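You operate a simulated robot arm through the tools that you are given. There is no shell and no other tool.

Carry out the task below with a simulated robot arm. There is one attempt and no reset: what you move stays moved.

## Task
Close the three open zips in number order and fold their flaps down.
Fine: the red one is shut already.

Only the result counts: the job must be done as asked and must still hold three seconds after the hand-in. Knocking over, shifting, dropping, spilling or breaking anything else fails it. Flat cloth is picked up by pressing the open fingertips on it (5 to 10 N) and closing them slowly along it; thin cloth reads only 2 to 8 mm in the jaws.

## Robot
A 7-joint arm with a two-finger parallel gripper, fixed in place. Base frame: the origin is on the floor under the middle of its stand, x ahead of it, y to its left, z up. Lengths are in m, angles in degrees, forces in N, time in s.
It reaches about 1.524 m from its shoulder. Its first joint turns from -149.0 to 149.0 degrees. Payload 3.5 kg.
Tool frame: the origin (TCP) lies between the finger pads and is the grasp point; the fingertips stand 0.023 m ahead of it; z points along the fingers, y is the line along which they close. The gripper opens to 0.094 m. The fingers are 0.038 m wide and 0.01 m thick; the gripper's body (0.054 by 0.096 m) begins 0.039 m behind the TCP.
Orientation is that of the tool frame in the base frame, as a unit quaternion [x, y, z, w]. With the fingers straight down and closing along the base's y, the tool's x points along the base's -x, its y along +y and its z along -z.

## Interface
- The arm moves only by the tool arm_command. Its arguments are lists of equal length, an entry for each row: "linear": the shift along the base's x, y, z in m, a list of three; "rot": the turn, a rotation vector about the base's x, y, z in degrees, a list of three; "grip": the opening, from 0 (shut) to 1 (fully open). In form: {"linear": [[x, y, z], ...], "rot": [[ax, ay, az], ...], "grip": [grip, ...]}. A call has 1 to 20 rows; each row is the pose to reach, as a shift and turn from the pose commanded when the call began. A row lasts 0.2 s, in which the tool goes at most 0.05 m and 8.6 degrees; a call with a longer step from one row to the next is refused whole, and so is a gripper value outside its range. Where a pose cannot be reached the arm comes as near as it can. A force on the tool above 50 N (or 10 N above the force at the start of the call, whichever is more), or a blocked arm, ends the call early, and 0.2 s more pass. Each finger travels about 0.153 m/s and halts on what it meets, pressing with about 42 N; the grip force reading is that of the motor and also rises with nothing between the fingers. The clock runs only during rows and for 0.2 s after the last one: add rows that repeat a pose to give the fingers time. It gives the time, the measured TCP pose, the force on the tool (base axes), the opening and the grip force at its end, in the units of the frame above (readings bear some noise), with the torque about the TCP (base axes, N m) and any sound that the robot's microphone picked up.
- Cameras (640 x 400 px; columns grow to the right, rows downward): "scene" is fixed at [0.2203, -0.4968, 1.363]; the picture's right is [0.86, -0.50, 0.00], its down [-0.22, -0.37, -0.90] and it looks along [0.45, 0.78, -0.43] (base axes); focal length 369 px, centre (320, 200). "wrist" rides on the gripper at [0.086, 0.016, -0.074] in the tool frame; the picture's right is [-0.18, 0.98, 0.00], its down [-0.58, -0.11, -0.81] and it looks along [-0.79, -0.15, 0.59] (tool axes); focal length 243 px, centre (320, 200).
- capture(camera): a new picture of that camera. It takes no simulated time.
- probe_pixels(camera, pixels): for up to 12 pixels [column, row] of the newest picture of that camera ("zoom" is the newest enlarged one), the place [x, y, z] in the base frame of the surface seen there, good to about 0.002 m. It takes no simulated time.
- close_up(camera, box): a new picture of the part [left, top, right, bottom] of that camera's present view, enlarged. It takes no simulated time.
- hand_in(): hands the job in; it is judged then, once.

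Unless the task says otherwise, let go and move clear before handing in.

The tools are called after "Emit:" as a command line: name --argument value ..., lists and objects as JSON in quotes. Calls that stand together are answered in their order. arm_command: Moves the arm, as the interface text tells. Its arguments: {"type":"object","properties":{"linear":{"type":"array","items":{"type":"array","items":{"type":"number"}}},"rot":{"type":"array","items":{"type":"array","items":{"type":"number"}}},"grip":{"type":"array","items":{"type":"number"}}},"required":["linear","rot","grip"]} The other tools are called the same way: capture (camera) takes a picture; probe_pixels (camera, pixels) gives the place of the surface under pixels of a picture; close_up (camera, box) takes an enlarged picture of a part of a camera's view; hand_in () hands the job in.

At the start:

```text
clock: 0.0
eef_pos: [0.4595, 0.5616, 0.8992]
tcp_rot: [0.0, 1.0, 0.0, 0.001]
wrist_force: [-0.1, -0.4, 0.6]
moment: [-0.03, 0.02, -0.03]
opening: 0.0941
grip_force: 0.0
```

scene: 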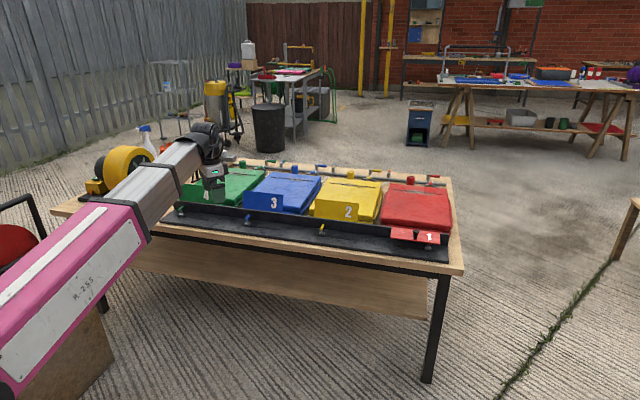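
wrist: 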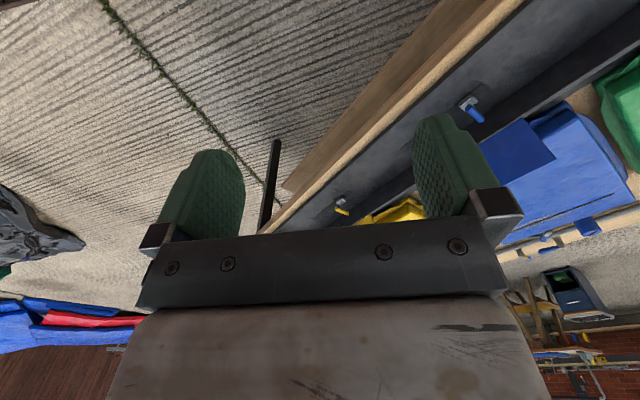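

The scene shows four coloured pouches (red 1 around (415,205), yellow 2 at (348,200), blue 3 at (283,193), green 4 at (230,187)) on a bench. I'll enlarge the views to see zips, pulls and flaps.

Emit:
close_up --camera "scene" --box '[360, 150, 480, 260]'

Emit:
close_up --camera "scene" --box '[280, 150, 400, 250]'

Emit:
close_up --camera "scene" --box '[160, 140, 330, 240]'

```text
3.64 times, centred on (420, 205) of scene
```

zoom: 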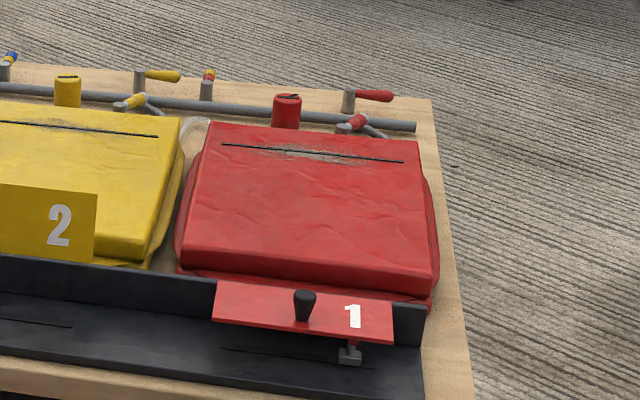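

```text
4.00 times, centred on (340, 200) of scene
```

zoom: 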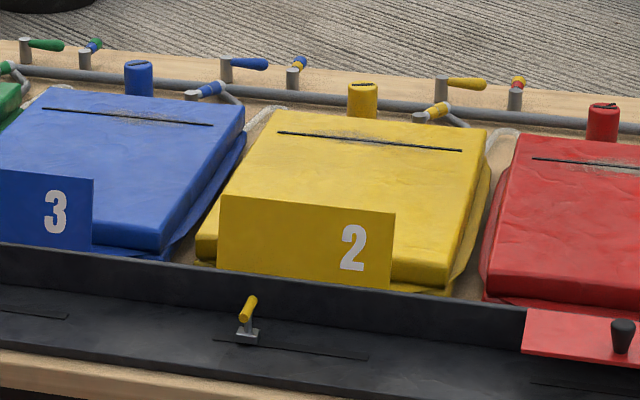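

```text
3.76 times, centred on (245, 190) of scene
```

zoom: 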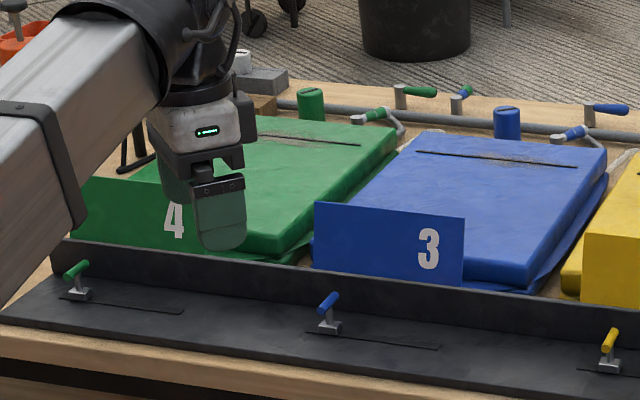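

The pouches' zips look like lever sliders in slots on a black rail, at the left ends for yellow, blue and green; red's is at the right end with its flap down. I'll probe the zoom geometry, starting with the newest zoom (green/blue).

Emit:
probe_pixels --camera "zoom" --pixels '[[328, 300], [330, 325], [342, 332], [437, 347], [78, 270], [80, 292], [182, 312], [62, 298], [318, 205], [463, 220], [461, 285], [316, 262]]'

Emit:
probe_pixels --camera "scene" --pixels '[[322, 226], [322, 233], [326, 236], [371, 239], [335, 200], [378, 203], [378, 221], [335, 215], [417, 232], [398, 240], [425, 248], [380, 243]]'

```text
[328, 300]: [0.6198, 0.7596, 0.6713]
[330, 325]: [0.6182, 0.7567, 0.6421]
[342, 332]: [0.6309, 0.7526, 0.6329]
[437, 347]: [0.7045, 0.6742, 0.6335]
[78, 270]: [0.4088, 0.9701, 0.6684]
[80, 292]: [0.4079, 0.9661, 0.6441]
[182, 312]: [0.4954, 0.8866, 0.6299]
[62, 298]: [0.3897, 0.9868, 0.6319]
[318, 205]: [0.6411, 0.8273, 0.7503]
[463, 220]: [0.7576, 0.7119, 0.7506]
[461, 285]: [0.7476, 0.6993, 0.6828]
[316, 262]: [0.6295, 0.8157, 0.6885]
```

```text
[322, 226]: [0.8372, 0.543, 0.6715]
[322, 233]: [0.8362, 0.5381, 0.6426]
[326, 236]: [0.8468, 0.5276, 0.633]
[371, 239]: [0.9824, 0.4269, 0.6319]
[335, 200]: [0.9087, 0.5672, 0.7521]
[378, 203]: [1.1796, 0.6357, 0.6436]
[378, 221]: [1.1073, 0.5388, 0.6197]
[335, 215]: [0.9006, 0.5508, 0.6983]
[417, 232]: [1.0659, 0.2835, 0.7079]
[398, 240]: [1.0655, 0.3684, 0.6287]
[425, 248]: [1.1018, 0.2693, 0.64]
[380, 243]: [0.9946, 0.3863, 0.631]
```

The rail runs diagonally (about direction (0.71,-0.71)), with sliders at the left ends of their slots. I'll enlarge more tightly to understand each mechanism.

Emit:
close_up --camera "scene" --box '[380, 220, 460, 270]'

Emit:
close_up --camera "scene" --box '[300, 195, 390, 250]'

Emit:
close_up --camera "scene" --box '[230, 185, 320, 240]'

Emit:
close_up --camera "scene" --box '[165, 175, 245, 230]'

Emit:
close_up --camera "scene" --box '[380, 160, 460, 210]'

Emit:
close_up --camera "scene" --box '[310, 150, 400, 205]'

```text
8.00 times, centred on (420, 245) of scene
```

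zoom: 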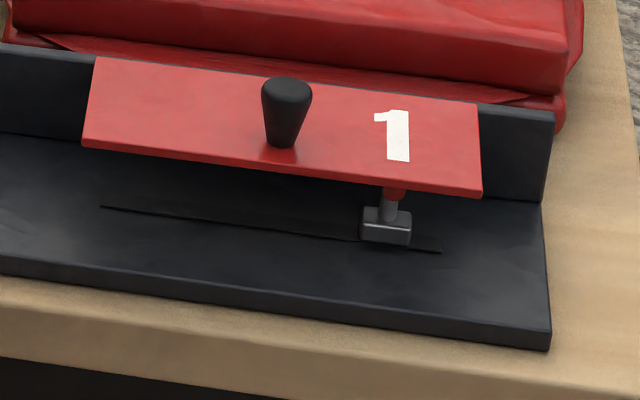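

```text
7.11 times, centred on (345, 222) of scene
```

zoom: 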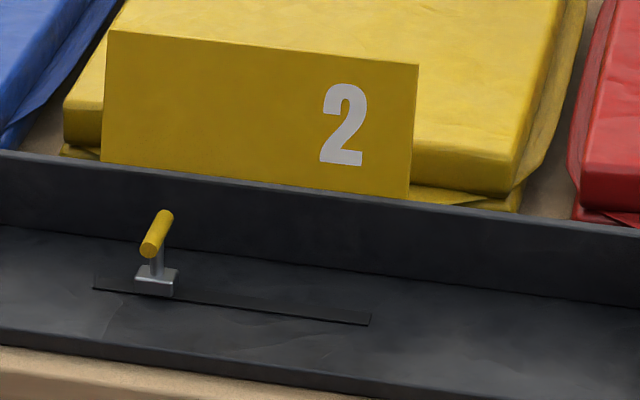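

```text
7.11 times, centred on (275, 212) of scene
```

zoom: 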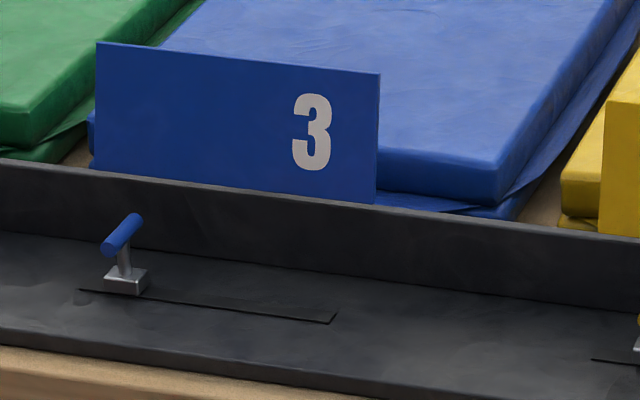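

```text
7.27 times, centred on (205, 202) of scene
```

zoom: 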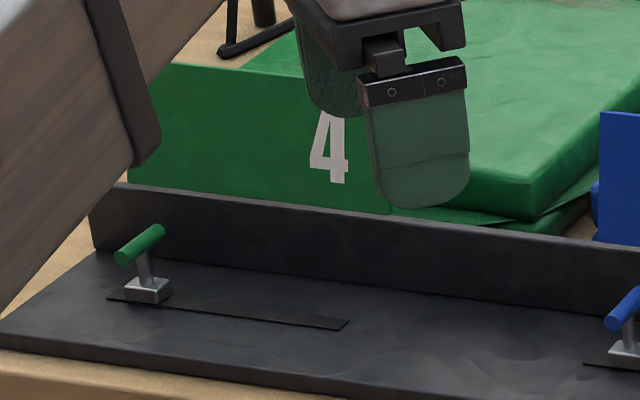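

```text
8.00 times, centred on (420, 185) of scene
```

zoom: 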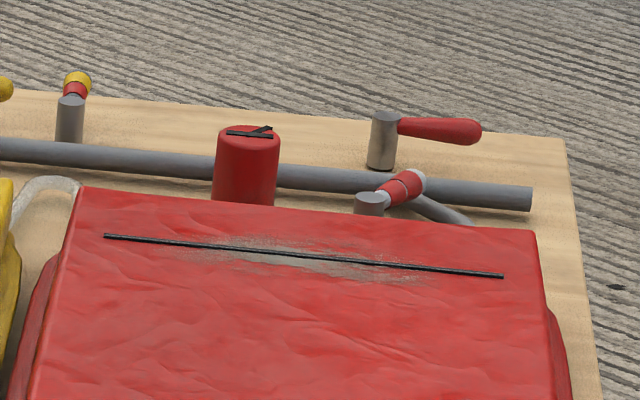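

```text
7.11 times, centred on (355, 178) of scene
```

zoom: 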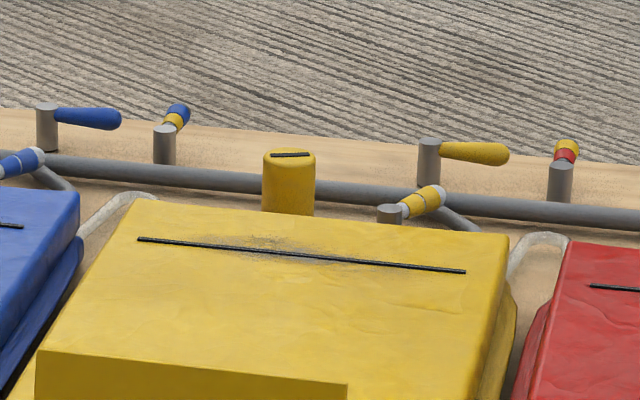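

Red's pull sits at the right part of its slot under flap 1; the others are at the left. I'll measure the red slot, pull and flap accurately in its own close-up.

Emit:
close_up --camera "scene" --box '[380, 220, 460, 270]'

Emit:
probe_pixels --camera "zoom" --pixels '[[103, 206], [440, 252], [363, 225], [408, 232], [392, 195], [285, 90], [282, 140], [98, 60], [86, 145], [478, 106], [480, 190], [545, 120]]'

Emit:
close_up --camera "scene" --box '[300, 195, 390, 250]'

Emit:
probe_pixels --camera "zoom" --pixels '[[95, 288], [368, 323], [138, 281], [175, 289], [165, 215], [149, 250], [158, 262], [111, 32], [105, 158], [416, 68], [408, 195], [300, 195]]'

Emit:
close_up --camera "scene" --box '[230, 185, 320, 240]'

Emit:
probe_pixels --camera "zoom" --pixels '[[80, 290], [333, 320], [106, 280], [145, 288], [136, 218], [108, 248], [125, 258], [100, 46], [98, 165], [378, 78], [374, 200], [250, 183]]'

Emit:
close_up --camera "scene" --box '[165, 175, 245, 230]'

Emit:
probe_pixels --camera "zoom" --pixels '[[110, 297], [345, 324], [128, 292], [167, 297], [158, 230], [122, 255], [145, 270], [160, 68], [155, 178], [345, 200], [388, 209], [260, 212]]'

```text
8.00 times, centred on (420, 245) of scene
```

zoom: 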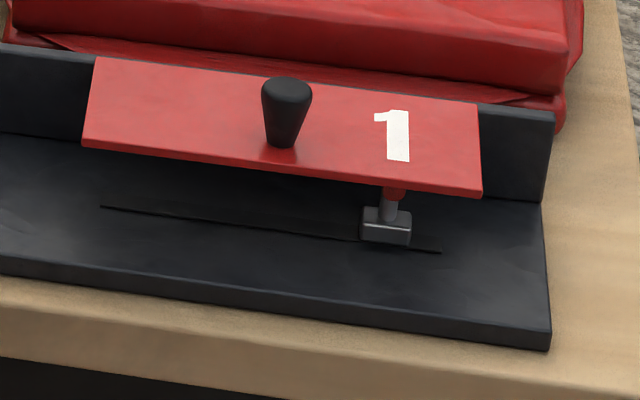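

```text
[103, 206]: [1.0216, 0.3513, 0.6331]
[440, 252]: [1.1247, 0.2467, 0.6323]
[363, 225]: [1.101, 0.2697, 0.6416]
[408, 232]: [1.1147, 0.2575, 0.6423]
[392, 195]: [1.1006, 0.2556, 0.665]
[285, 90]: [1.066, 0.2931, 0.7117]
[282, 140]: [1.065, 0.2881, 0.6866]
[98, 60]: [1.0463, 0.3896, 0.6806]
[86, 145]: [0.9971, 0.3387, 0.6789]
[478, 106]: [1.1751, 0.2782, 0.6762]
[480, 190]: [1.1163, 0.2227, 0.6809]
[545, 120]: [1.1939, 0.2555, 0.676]
```

```text
7.11 times, centred on (345, 222) of scene
```

zoom: 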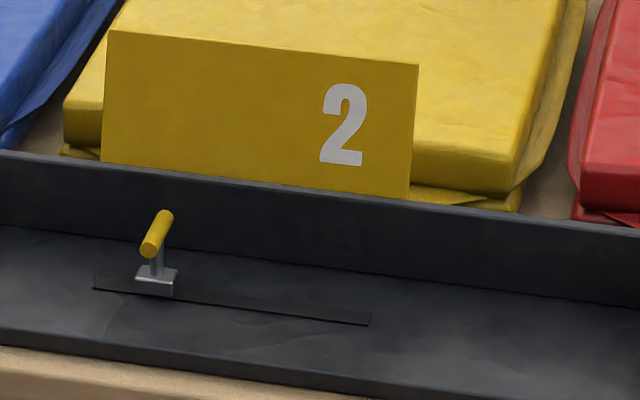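

```text
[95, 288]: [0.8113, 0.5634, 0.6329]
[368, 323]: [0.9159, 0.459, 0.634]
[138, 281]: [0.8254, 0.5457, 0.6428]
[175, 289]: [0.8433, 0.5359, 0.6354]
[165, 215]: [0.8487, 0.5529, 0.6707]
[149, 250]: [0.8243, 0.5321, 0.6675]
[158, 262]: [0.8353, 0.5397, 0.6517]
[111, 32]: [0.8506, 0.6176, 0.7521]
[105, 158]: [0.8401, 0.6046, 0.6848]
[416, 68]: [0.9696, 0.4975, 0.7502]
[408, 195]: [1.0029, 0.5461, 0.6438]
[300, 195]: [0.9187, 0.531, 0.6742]
```

```text
7.11 times, centred on (275, 212) of scene
```

zoom: 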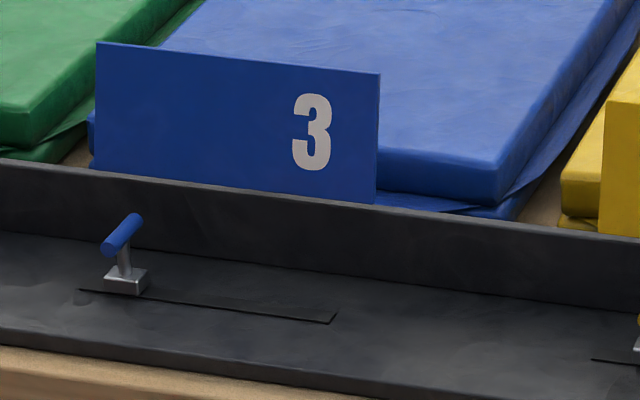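

```text
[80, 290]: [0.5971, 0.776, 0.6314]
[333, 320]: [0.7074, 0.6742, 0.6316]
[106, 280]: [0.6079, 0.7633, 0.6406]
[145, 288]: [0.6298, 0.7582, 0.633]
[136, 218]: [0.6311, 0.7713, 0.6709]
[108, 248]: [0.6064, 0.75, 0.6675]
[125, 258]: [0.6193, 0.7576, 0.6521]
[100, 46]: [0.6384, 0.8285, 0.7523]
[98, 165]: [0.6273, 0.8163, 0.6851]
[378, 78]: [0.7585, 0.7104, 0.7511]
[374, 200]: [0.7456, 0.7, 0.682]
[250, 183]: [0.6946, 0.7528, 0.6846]
```

```text
7.27 times, centred on (205, 202) of scene
```

zoom: 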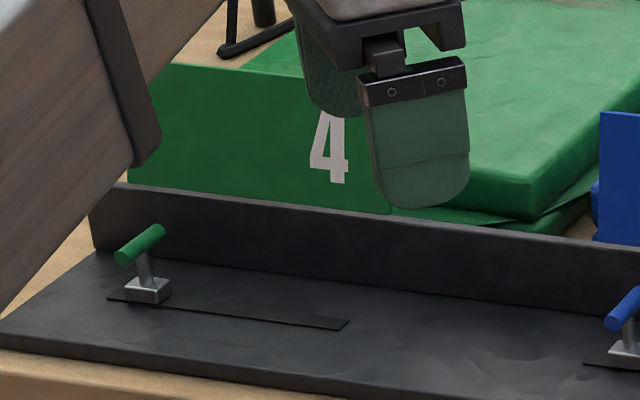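

```text
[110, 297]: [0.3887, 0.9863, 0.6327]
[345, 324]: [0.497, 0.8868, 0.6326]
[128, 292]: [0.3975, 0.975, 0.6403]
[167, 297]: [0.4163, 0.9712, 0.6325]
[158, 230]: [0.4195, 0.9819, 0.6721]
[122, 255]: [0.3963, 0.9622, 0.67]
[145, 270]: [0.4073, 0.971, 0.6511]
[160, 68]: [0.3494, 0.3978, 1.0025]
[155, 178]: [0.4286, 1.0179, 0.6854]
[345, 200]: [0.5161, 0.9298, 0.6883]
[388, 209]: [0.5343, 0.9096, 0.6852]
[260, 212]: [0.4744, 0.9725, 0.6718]
```

The rail frame is clear: u=(x−y)/√2 along it, v=(x+y)/√2 across it. The red pull is 0.05 past its slot centre and its flap lies flat at z≈0.68, so it is shut. The yellow, blue and green pulls lie 0.04–0.05 before their centres, with flaps upright at v≈1.02–1.04. I'll turn the tool 45° and move above the yellow pull near (0.837, 0.542).

Emit:
arm_command --linear '[[0.038, -0.002, 0], [0.076, -0.004, 0], [0.114, -0.006, 0], [0.152, -0.008, 0], [0.19, -0.01, 0], [0.228, -0.012, 0], [0.266, -0.014, 0], [0.304, -0.016, 0], [0.342, -0.018, -0.02], [0.3777, -0.02, -0.05], [0.3777, -0.02, -0.08], [0.3777, -0.02, -0.08]]' --rot '[[0, 0, 0], [0, 0, 5], [0, 0, 10], [0, 0, 15], [0, 0, 20], [0, 0, 25], [0, 0, 30], [0, 0, 35], [0, 0, 40], [0, 0, 45], [0, 0, 45], [0, 0, 45]]' --grip '[1, 1, 1, 1, 1, 1, 1, 1, 1, 1, 1, 1]'

Emit:
capture --camera "scene"

Emit:
capture --camera "wrist"

```text
clock: 2.6
eef_pos: [0.8379, 0.5433, 0.8214]
tcp_rot: [-0.383, 0.924, 0.001, 0.0]
wrist_force: [0.1, 0.6, -0.8]
moment: [0.0, -0.02, 0.0]
opening: 0.0938
grip_force: 0.1
```

```text
taken
```

scene: 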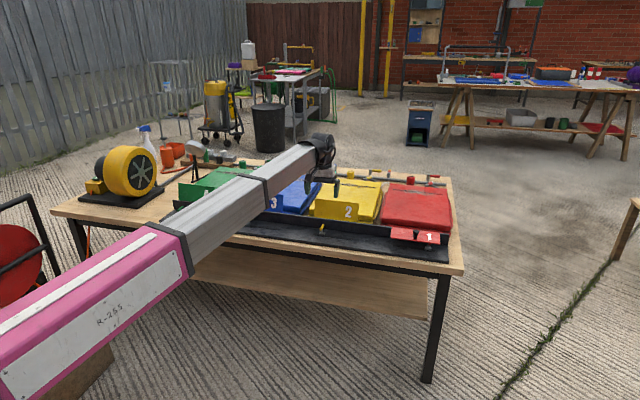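

```text
taken
```

wrist: 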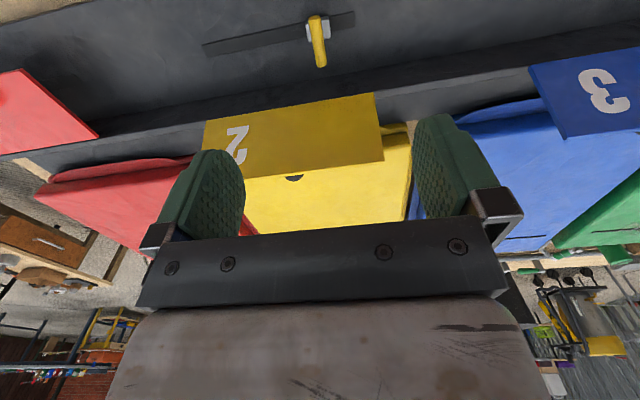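

The tool is above the yellow pull, turned square to the rail; the black knob behind flap 2 shows at wrist (294,178). I'll zoom on the yellow pull and flap and measure before descending.

Emit:
close_up --camera "wrist" --box '[190, 0, 430, 200]'

Emit:
probe_pixels --camera "wrist" --pixels '[[317, 18], [318, 45], [321, 65], [294, 178], [310, 200], [350, 170], [375, 95], [383, 160], [240, 150], [300, 110], [330, 225], [310, 30]]'

Emit:
close_up --camera "scene" --box '[290, 160, 390, 250]'

```text
2.00 times, centred on (310, 100) of wrist
```

zoom: 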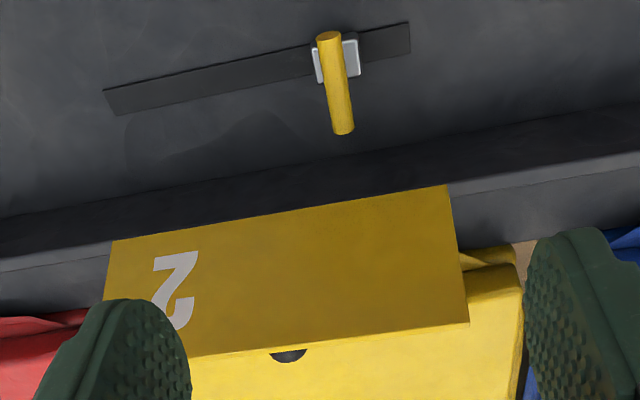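

```text
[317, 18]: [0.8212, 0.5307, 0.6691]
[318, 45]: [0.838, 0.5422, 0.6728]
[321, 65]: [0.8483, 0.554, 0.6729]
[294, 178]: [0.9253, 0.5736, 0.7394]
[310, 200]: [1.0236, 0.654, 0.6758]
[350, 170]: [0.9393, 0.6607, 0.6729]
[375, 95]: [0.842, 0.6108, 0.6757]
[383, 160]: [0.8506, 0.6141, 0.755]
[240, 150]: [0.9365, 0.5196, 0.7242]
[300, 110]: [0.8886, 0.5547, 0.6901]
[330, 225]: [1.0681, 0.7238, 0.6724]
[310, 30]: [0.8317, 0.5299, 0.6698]
```

```text
4.44 times, centred on (340, 205) of scene
```

zoom: 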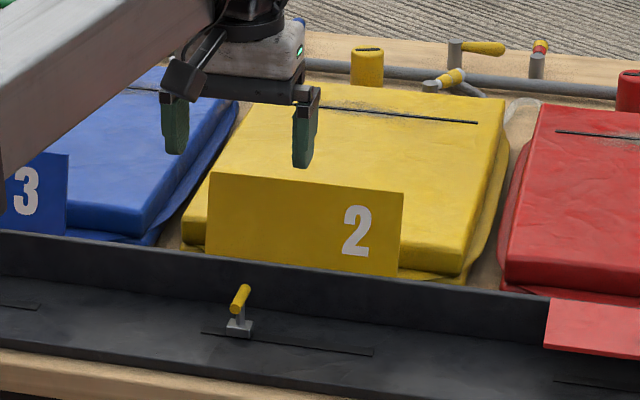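

The yellow bar runs from v≈0.956 to 0.992 with its top at z≈0.672 and u≈0.209; the pouch top behind the flap is at z≈0.675. I'll descend astride the bar to TCP z≈0.677 and narrow the fingers around it.

Emit:
arm_command --linear '[[0, 0, -0.04], [0, 0, -0.08], [0, 0, -0.11], [0, 0, -0.13], [0, 0, -0.142], [0, 0, -0.142], [0, 0, -0.142], [0, 0, -0.142], [0, 0, -0.142]]' --rot '[[0, 0, 0], [0, 0, 0], [0, 0, 0], [0, 0, 0], [0, 0, 0], [0, 0, 0], [0, 0, 0], [0, 0, 0], [0, 0, 0]]' --grip '[1, 1, 1, 1, 1, 0.7, 0.4, 0.25, 0.25]'

Emit:
close_up --camera "scene" --box '[290, 180, 390, 250]'

Emit:
capture --camera "wrist"

```text
clock: 4.6
eef_pos: [0.8357, 0.5435, 0.6775]
tcp_rot: [-0.383, 0.924, 0.0, 0.0]
wrist_force: [0.7, -0.3, -0.1]
moment: [0.01, 0.0, 0.0]
opening: 0.0236
grip_force: 0.0
```

```text
5.71 times, centred on (340, 215) of scene
```

zoom: 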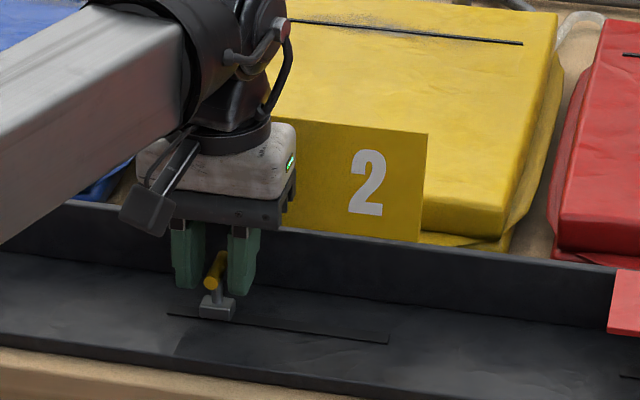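

```text
taken
```

wrist: 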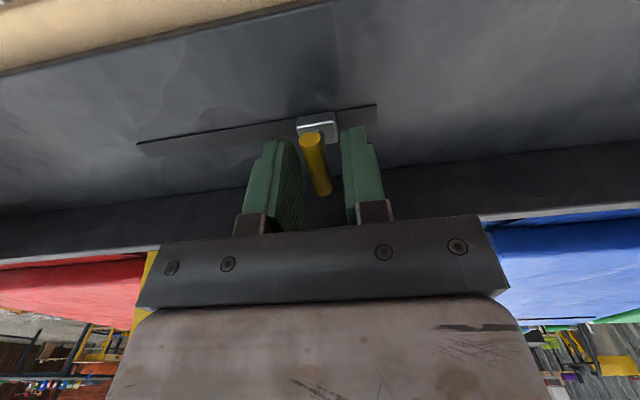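

The bar sits between the fingers with about 6 mm play each side and no force. I'll narrow slightly and push along the rail (+u) toward the closed end in small steps, watching force and sound.

Emit:
arm_command --linear '[[0, 0, 0], [0.0057, -0.0057, 0], [0.0113, -0.0113, 0], [0.017, -0.017, 0], [0.0226, -0.0226, 0], [0.0283, -0.0283, 0], [0.0339, -0.0339, 0], [0.0396, -0.0396, 0], [0.0453, -0.0453, 0], [0.0509, -0.0509, 0], [0.0537, -0.0537, 0], [0.0566, -0.0566, 0], [0.0566, -0.0566, 0]]' --rot '[[0, 0, 0], [0, 0, 0], [0, 0, 0], [0, 0, 0], [0, 0, 0], [0, 0, 0], [0, 0, 0], [0, 0, 0], [0, 0, 0], [0, 0, 0], [0, 0, 0], [0, 0, 0], [0, 0, 0]]' --grip '[0.17, 0.17, 0.17, 0.17, 0.17, 0.17, 0.17, 0.17, 0.17, 0.17, 0.17, 0.17, 0.17]'

Emit:
close_up --camera "scene" --box '[290, 180, 390, 250]'

Emit:
capture --camera "wrist"

```text
clock: 7.4
eef_pos: [0.8944, 0.4849, 0.6789]
tcp_rot: [-0.382, 0.924, 0.0, 0.0]
wrist_force: [0.1, -0.2, -0.2]
moment: [0.01, 0.0, 0.01]
opening: 0.0159
grip_force: 0.1
```

```text
5.71 times, centred on (340, 215) of scene
```

zoom: 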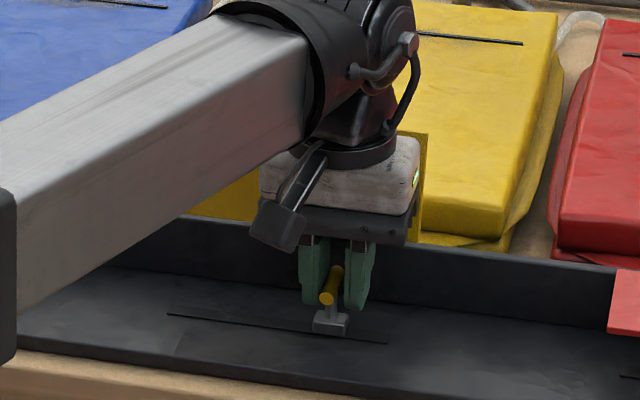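

```text
taken
```

wrist: 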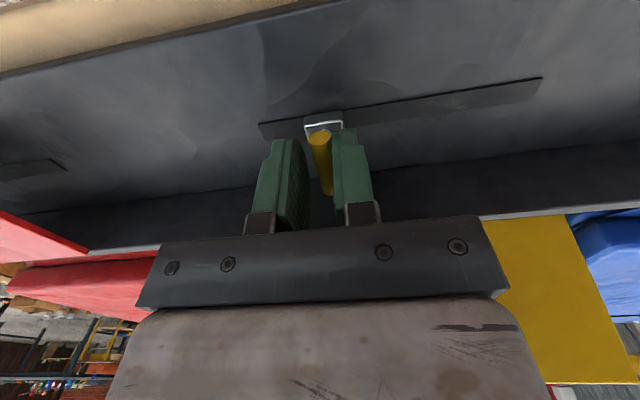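

The slider moved freely and the bar is now near u≈0.287, with about 12 mm left to the end. I'll continue in small steps until it meets its stop.

Emit:
arm_command --linear '[[0.0021, -0.0021, 0], [0.0042, -0.0042, 0], [0.0064, -0.0064, 0], [0.0085, -0.0085, 0], [0.0099, -0.0099, 0], [0.0113, -0.0113, 0], [0.0113, -0.0113, 0]]' --rot '[[0, 0, 0], [0, 0, 0], [0, 0, 0], [0, 0, 0], [0, 0, 0], [0, 0, 0], [0, 0, 0]]' --grip '[0.17, 0.17, 0.17, 0.17, 0.17, 0.17, 0.17]'

Emit:
close_up --camera "scene" --box '[290, 180, 390, 250]'

Emit:
capture --camera "wrist"

```text
clock: 9.0
eef_pos: [0.9047, 0.473, 0.6784]
tcp_rot: [-0.383, 0.924, 0.0, 0.0]
wrist_force: [-4.5, 3.5, -2.6]
moment: [0.03, 0.02, 0.0]
opening: 0.0184
grip_force: 3.0
```

```text
5.71 times, centred on (340, 215) of scene
```

zoom: 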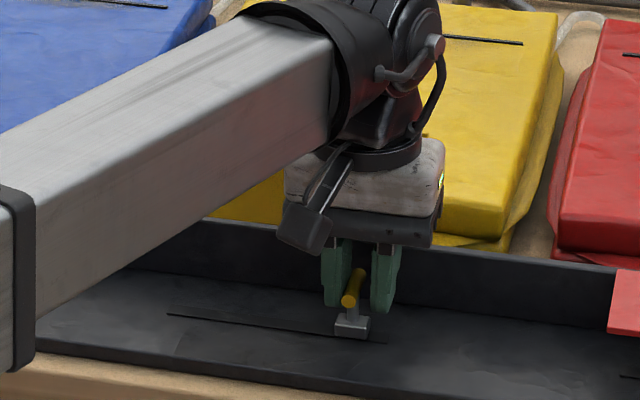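

```text
taken
```

wrist: 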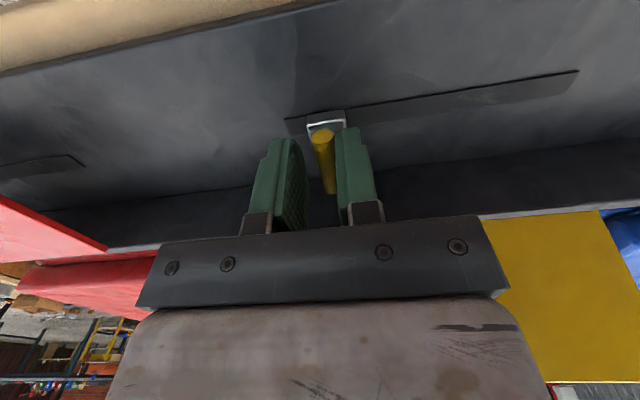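

The force of about 6 N along −u shows the slider has met its stop, with the bar at u≈0.300. I'll back off, lift clear and check it stays.

Emit:
arm_command --linear '[[-0.004, 0.004, 0], [-0.004, 0.004, 0], [-0.004, 0.004, 0.03], [-0.004, 0.004, 0.07], [-0.004, 0.004, 0.11], [-0.004, 0.004, 0.15], [-0.004, 0.004, 0.15]]' --rot '[[0, 0, 0], [0, 0, 0], [0, 0, 0], [0, 0, 0], [0, 0, 0], [0, 0, 0], [0, 0, 0]]' --grip '[0.25, 0.3, 0.3, 0.3, 0.3, 0.3, 0.3]'

Emit:
close_up --camera "scene" --box '[300, 160, 440, 250]'

Emit:
close_up --camera "wrist" --box '[180, 0, 460, 200]'

```text
clock: 10.6
eef_pos: [0.9002, 0.4769, 0.8309]
tcp_rot: [-0.383, 0.924, 0.001, 0.0]
wrist_force: [-0.9, -0.5, -0.5]
moment: [0.02, -0.02, -0.02]
opening: 0.028
grip_force: 0.0
```

```text
4.44 times, centred on (370, 205) of scene
```

zoom: 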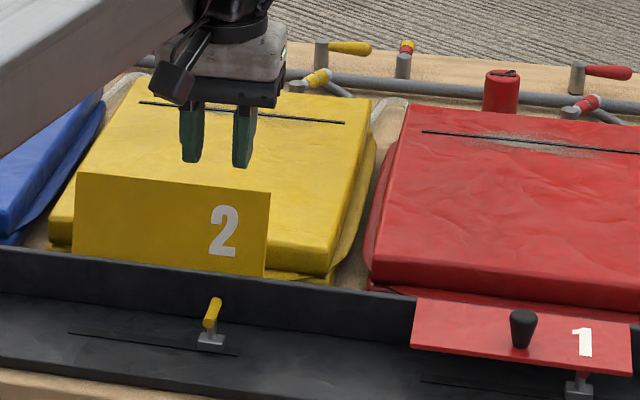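

```text
2.00 times, centred on (320, 100) of wrist
```

zoom: 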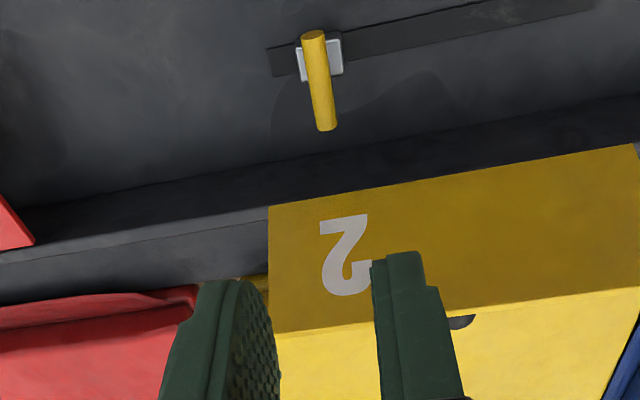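

The yellow pull stays at the right end with no drift. I'll compare its end position with red's by probing both pulls the same way.

Emit:
close_up --camera "scene" --box '[310, 210, 450, 260]'

Emit:
capture --camera "scene"

Emit:
close_up --camera "scene" --box '[320, 210, 380, 250]'

Emit:
probe_pixels --camera "zoom" --pixels '[[200, 180], [250, 200], [300, 230], [320, 260]]'

```text
4.57 times, centred on (380, 235) of scene
```

zoom: 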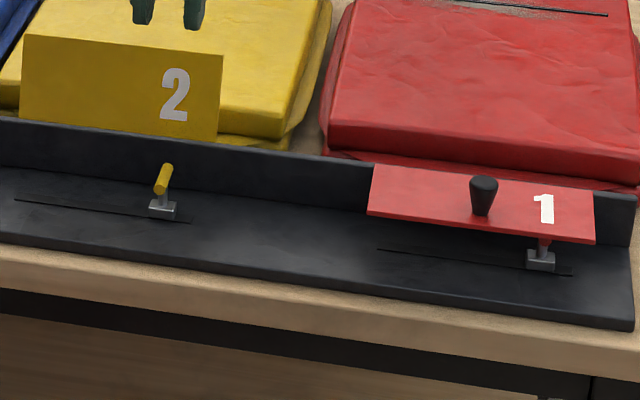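

```text
taken
```

scene: 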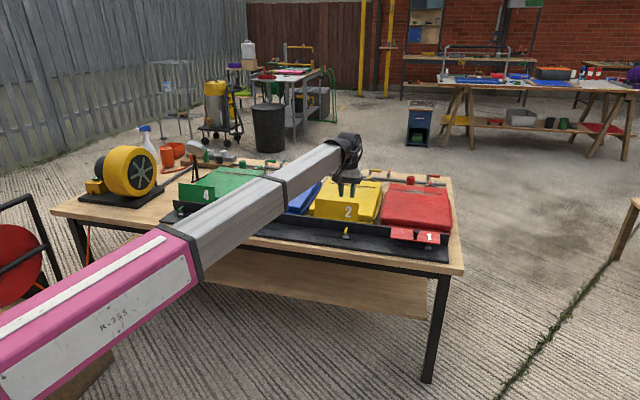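

```text
10.00 times, centred on (350, 230) of scene
```

zoom: 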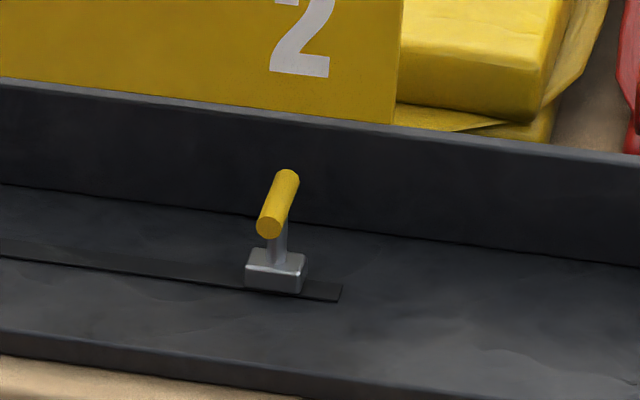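

```text
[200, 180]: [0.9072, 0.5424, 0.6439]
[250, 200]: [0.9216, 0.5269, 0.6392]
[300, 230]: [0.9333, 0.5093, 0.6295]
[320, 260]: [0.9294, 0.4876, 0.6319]
```

Yellow's block now sits the same distance from its slot end as red's (about 23 mm). Next I'll measure flap 2's edge and the area behind it to fold it forward from behind.

Emit:
probe_pixels --camera "zoom" --pixels '[[275, 240], [250, 268], [300, 275], [340, 290], [285, 172], [268, 228]]'

Emit:
close_up --camera "wrist" --box '[280, 60, 480, 220]'

Emit:
capture --camera "wrist"

```text
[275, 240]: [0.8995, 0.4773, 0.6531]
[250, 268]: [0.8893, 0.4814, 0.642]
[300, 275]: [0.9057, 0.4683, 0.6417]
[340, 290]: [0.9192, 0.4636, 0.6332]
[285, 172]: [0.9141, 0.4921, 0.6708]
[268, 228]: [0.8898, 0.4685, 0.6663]
```

```text
2.50 times, centred on (380, 140) of wrist
```

zoom: 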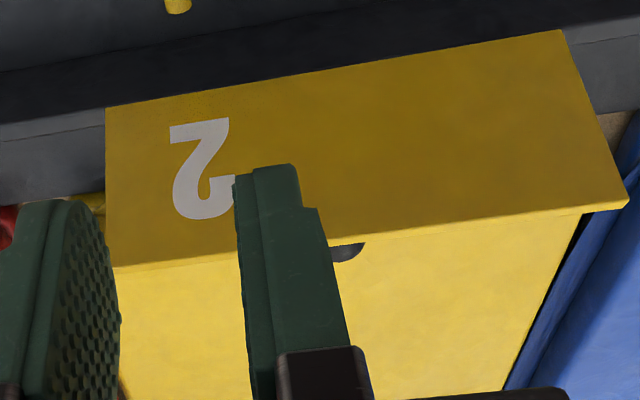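

```text
taken
```

wrist: 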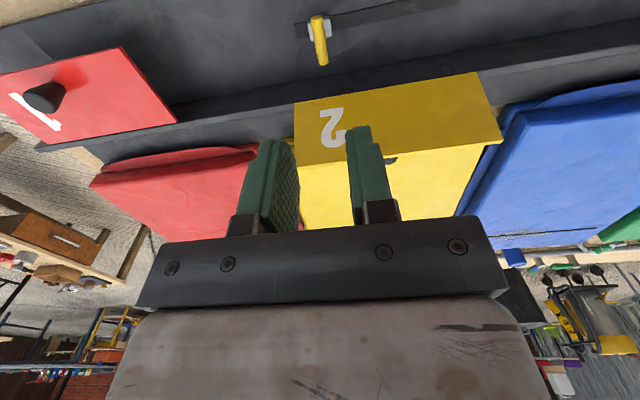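

Yellow's post (u=0.2985) is 23.7 mm from its slot end, matching red's 23.3 mm. Now I'll open the fingers, pass over flap 2 (top z≈0.755) to behind it, centred on the knob at u≈0.249, and lower the tips to z≈0.71 so a finger stands on each side of the knob.

Emit:
arm_command --linear '[[0.0106, 0.0284, 0.01], [0.0211, 0.0567, 0.01], [0.0317, 0.0851, 0.01], [0.0422, 0.1134, 0.0], [0.0422, 0.1134, -0.03], [0.0422, 0.1134, -0.06], [0.0422, 0.1134, -0.08], [0.0422, 0.1134, -0.093], [0.0422, 0.1134, -0.093]]' --rot '[[0, 0, 0], [0, 0, 0], [0, 0, 0], [0, 0, 0], [0, 0, 0], [0, 0, 0], [0, 0, 0], [0, 0, 0], [0, 0, 0]]' --grip '[0.5, 0.8, 1, 1, 1, 1, 1, 1, 1]'

Emit:
close_up --camera "scene" --box '[290, 160, 400, 240]'

Emit:
capture --camera "wrist"

```text
clock: 12.6
eef_pos: [0.9443, 0.5909, 0.7345]
tcp_rot: [-0.383, 0.924, 0.0, 0.0]
wrist_force: [-0.5, 0.8, 0.9]
moment: [0.0, 0.03, -0.02]
opening: 0.0939
grip_force: 0.0
```

```text
5.00 times, centred on (345, 200) of scene
```

zoom: 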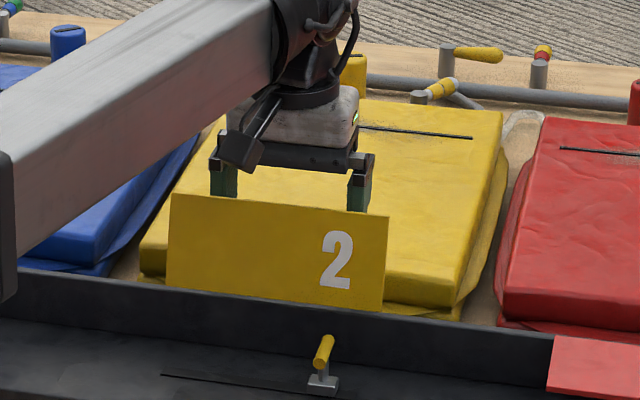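

```text
taken
```

wrist: 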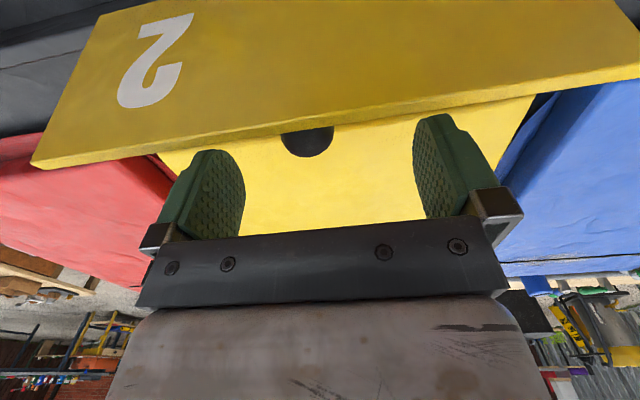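

The knob (wrist 307,140) lies between the fingers, which stand behind flap 2 with no contact. I'll push toward the rail's front (−v) in small steps to tip the flap forward.

Emit:
arm_command --linear '[[-0.0085, -0.0085, 0], [-0.017, -0.017, 0], [-0.0247, -0.0247, 0], [-0.0318, -0.0318, 0], [-0.0389, -0.0389, 0], [-0.046, -0.046, 0], [-0.053, -0.053, 0], [-0.053, -0.053, 0]]' --rot '[[0, 0, 0], [0, 0, 0], [0, 0, 0], [0, 0, 0], [0, 0, 0], [0, 0, 0], [0, 0, 0], [0, 0, 0]]' --grip '[1, 1, 1, 1, 1, 1, 1, 1]'

Emit:
close_up --camera "scene" --box '[290, 160, 400, 250]'

Emit:
capture --camera "wrist"

```text
clock: 14.4
eef_pos: [0.8899, 0.5384, 0.7355]
tcp_rot: [-0.383, 0.924, -0.001, -0.001]
wrist_force: [1.0, 0.1, -0.9]
moment: [-0.02, -0.02, 0.0]
opening: 0.0938
grip_force: 0.0
```

```text
4.44 times, centred on (345, 205) of scene
```

zoom: 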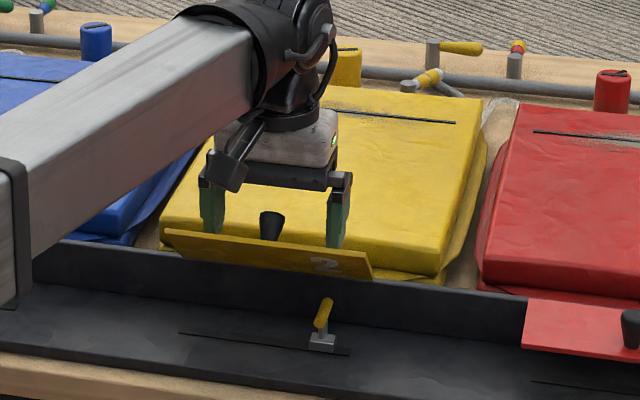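

```text
taken
```

wrist: 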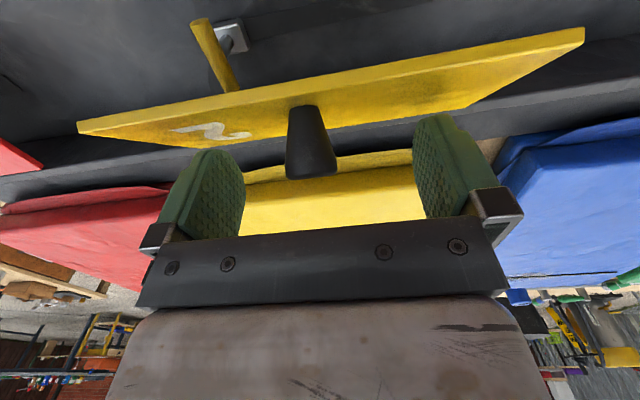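

Flap 2 is now roughly 45° down with the knob standing between the fingers and almost no force. I'll carry on forward and down to press it flat (flat surface expected at z≈0.681).

Emit:
arm_command --linear '[[-0.0042, -0.0042, -0.003], [-0.0085, -0.0085, -0.007], [-0.0127, -0.0127, -0.012], [-0.017, -0.017, -0.017], [-0.0191, -0.0191, -0.021], [-0.0205, -0.0205, -0.025], [-0.0212, -0.0212, -0.028], [-0.0212, -0.0212, -0.03], [-0.0212, -0.0212, -0.03]]' --rot '[[0, 0, 0], [0, 0, 0], [0, 0, 0], [0, 0, 0], [0, 0, 0], [0, 0, 0], [0, 0, 0], [0, 0, 0], [0, 0, 0]]' --grip '[1, 1, 1, 1, 1, 1, 1, 1, 1]'

Emit:
close_up --camera "scene" --box '[290, 170, 410, 260]'

Emit:
capture --camera "wrist"

```text
clock: 16.4
eef_pos: [0.8706, 0.517, 0.7069]
tcp_rot: [-0.382, 0.924, 0.0, 0.001]
wrist_force: [-1.3, -0.8, 18.9]
moment: [0.34, -0.07, -0.03]
opening: 0.0938
grip_force: 0.0
```

```text
4.44 times, centred on (350, 215) of scene
```

zoom: 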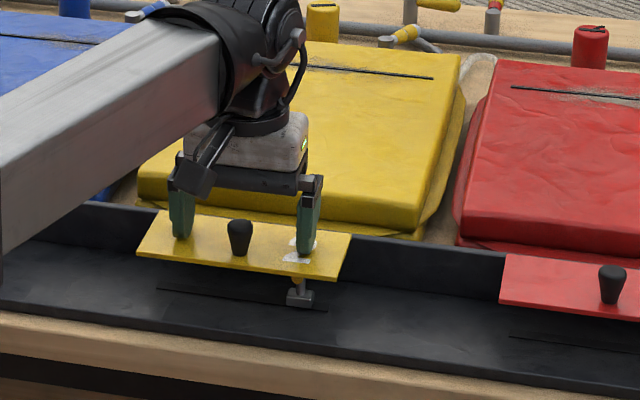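

```text
taken
```

wrist: 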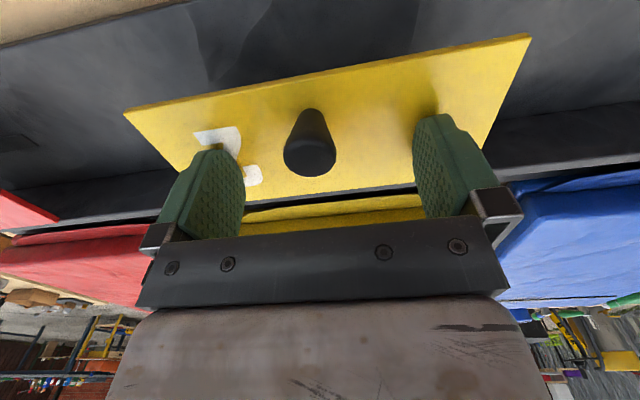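

Flap 2 is flat with 19 N of reaction at tip z≈0.684, so it is fully down. I'll lift straight up and check it stays.

Emit:
arm_command --linear '[[0, 0, 0.01], [0, 0, 0.03], [0, 0, 0.06], [0, 0, 0.1], [0, 0, 0.13], [0, 0, 0.13]]' --rot '[[0, 0, 0], [0, 0, 0], [0, 0, 0], [0, 0, 0], [0, 0, 0], [0, 0, 0]]' --grip '[1, 1, 1, 1, 1, 1]'

Emit:
close_up --camera "scene" --box '[310, 170, 460, 260]'

Emit:
capture --camera "scene"

Emit:
capture --camera "wrist"

```text
clock: 17.8
eef_pos: [0.8703, 0.5161, 0.8351]
tcp_rot: [-0.382, 0.924, 0.0, 0.0]
wrist_force: [0.2, 0.6, -1.0]
moment: [0.01, -0.01, 0.0]
opening: 0.094
grip_force: 0.1
```

```text
4.27 times, centred on (385, 215) of scene
```

zoom: 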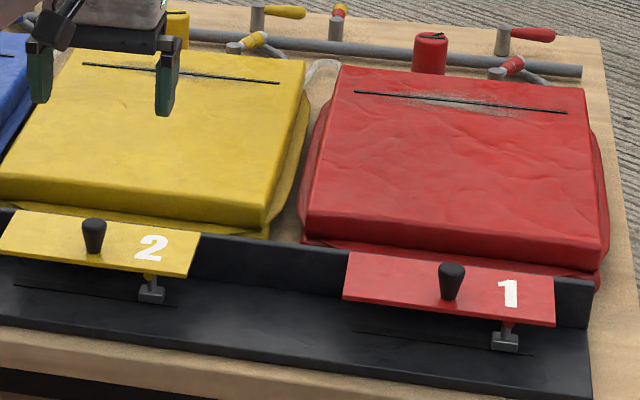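

```text
taken
```

scene: 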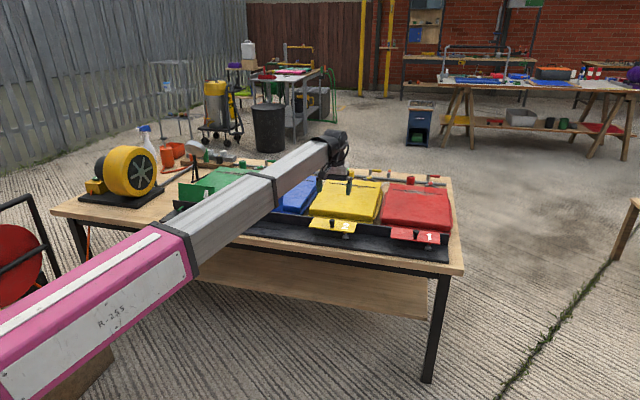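

```text
taken
```

wrist: 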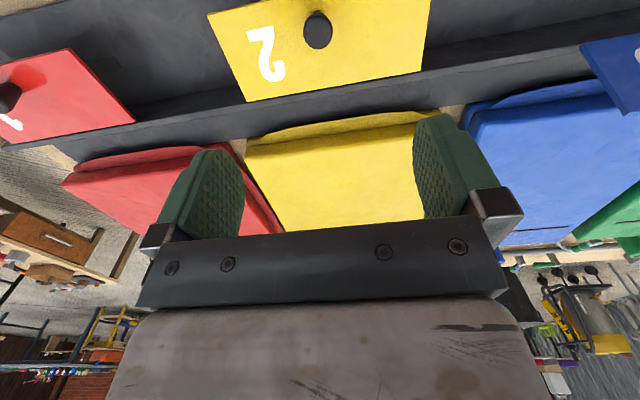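

Flap 2 stays flat beside flap 1, with the same look. Before going on I'll inspect the pouch tops and the caps behind them for any other zip-like part.

Emit:
close_up --camera "scene" --box '[380, 165, 460, 215]'

Emit:
close_up --camera "scene" --box '[335, 165, 400, 205]'

Emit:
close_up --camera "wrist" --box '[430, 60, 640, 300]'

Emit:
close_up --camera "scene" --box '[60, 130, 260, 250]'

```text
8.00 times, centred on (420, 190) of scene
```

zoom: 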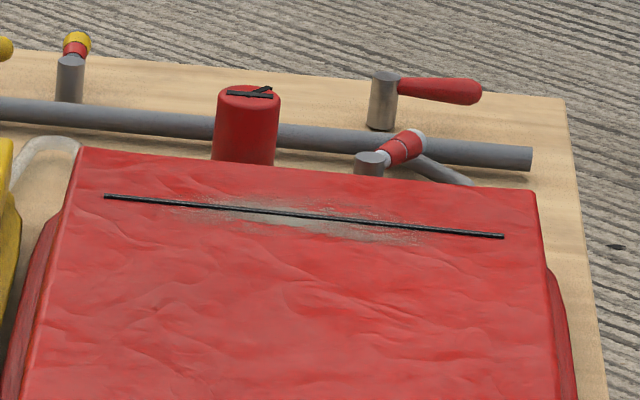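

```text
9.85 times, centred on (368, 185) of scene
```

zoom: 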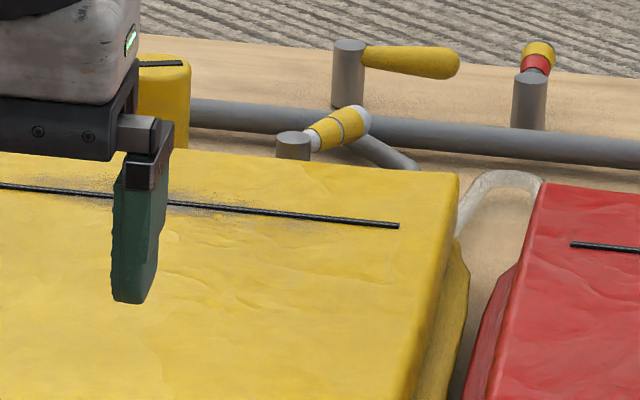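

```text
1.67 times, centred on (535, 180) of wrist
```

zoom: 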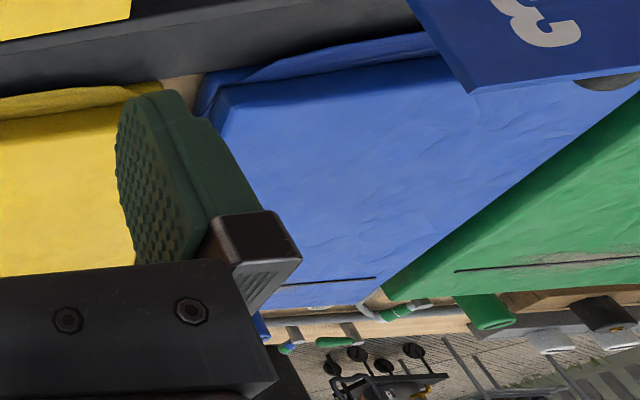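

```text
3.20 times, centred on (160, 190) of scene
```

zoom: 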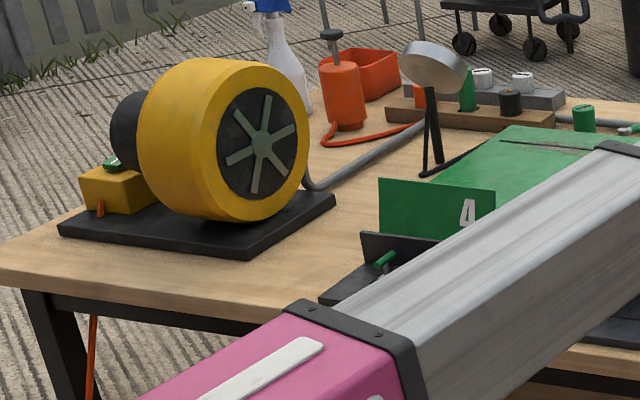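

The black strips on the pouch tops look the same on all pouches, so the rail sliders are the zips. Next is zip 3: I'll move above the blue pull at about (0.6196, 0.7579) and descend astride its bar.

Emit:
arm_command --linear '[[-0.0312, 0.0301, 0], [-0.0624, 0.0603, 0], [-0.0936, 0.0904, 0], [-0.1248, 0.1205, 0], [-0.1559, 0.1506, 0], [-0.1871, 0.1808, 0], [-0.2183, 0.2109, 0], [-0.2495, 0.241, 0], [-0.2495, 0.241, -0.04], [-0.2495, 0.241, -0.08], [-0.2495, 0.241, -0.11], [-0.2495, 0.241, -0.11]]' --rot '[[0, 0, 0], [0, 0, 0], [0, 0, 0], [0, 0, 0], [0, 0, 0], [0, 0, 0], [0, 0, 0], [0, 0, 0], [0, 0, 0], [0, 0, 0], [0, 0, 0], [0, 0, 0]]' --grip '[1, 1, 1, 1, 1, 1, 1, 1, 1, 1, 1, 1]'

Emit:
close_up --camera "scene" --box '[220, 170, 330, 245]'

Emit:
capture --camera "wrist"

```text
clock: 20.4
eef_pos: [0.6214, 0.7583, 0.7241]
tcp_rot: [-0.383, 0.924, 0.0, 0.0]
wrist_force: [0.1, -0.3, 0.0]
moment: [0.03, 0.02, -0.03]
opening: 0.094
grip_force: 0.1
```

```text
5.33 times, centred on (275, 208) of scene
```

zoom: 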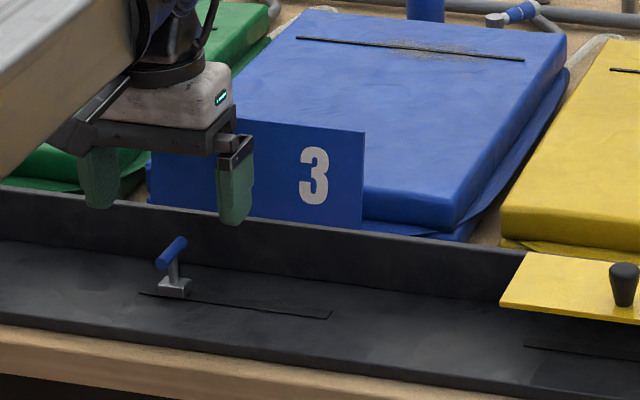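

```text
taken
```

wrist: 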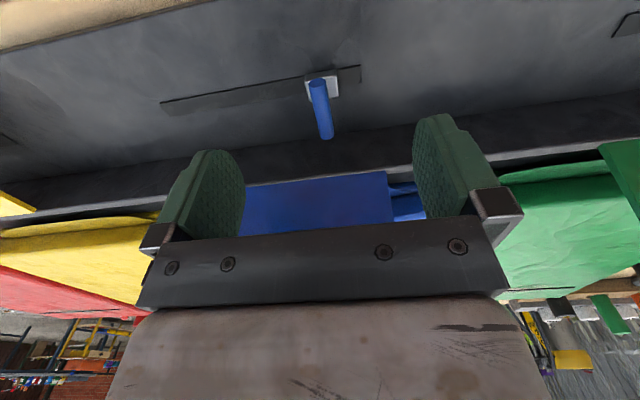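

The blue bar (wrist 320,108) is centred between the open fingers. I'll descend the last 47 mm and narrow around it as with yellow.

Emit:
arm_command --linear '[[0, 0, -0.02], [0, 0, -0.035], [0, 0, -0.047], [0, 0, -0.047], [0, 0, -0.047], [0, 0, -0.047], [0, 0, -0.047]]' --rot '[[0, 0, 0], [0, 0, 0], [0, 0, 0], [0, 0, 0], [0, 0, 0], [0, 0, 0], [0, 0, 0]]' --grip '[1, 1, 1, 0.7, 0.4, 0.22, 0.22]'

Emit:
close_up --camera "scene" --box '[220, 180, 330, 245]'

Emit:
capture --camera "wrist"

```text
clock: 22.0
eef_pos: [0.6202, 0.757, 0.68]
tcp_rot: [-0.383, 0.924, -0.001, 0.0]
wrist_force: [0.9, 0.3, -0.5]
moment: [-0.01, 0.0, 0.0]
opening: 0.0209
grip_force: 0.2
```

```text
5.82 times, centred on (275, 212) of scene
```

zoom: 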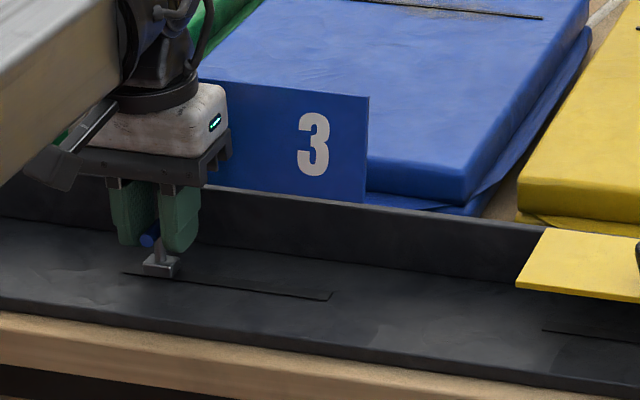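

```text
taken
```

wrist: 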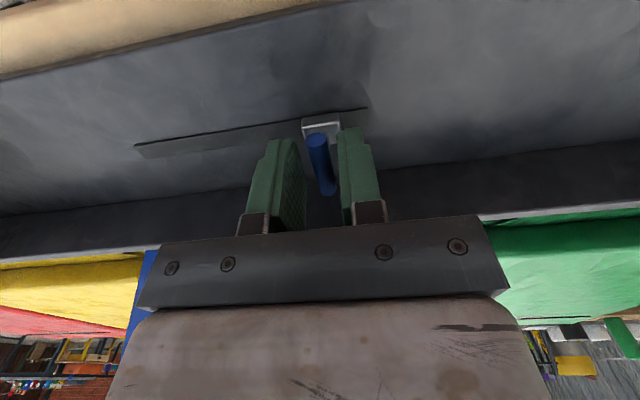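

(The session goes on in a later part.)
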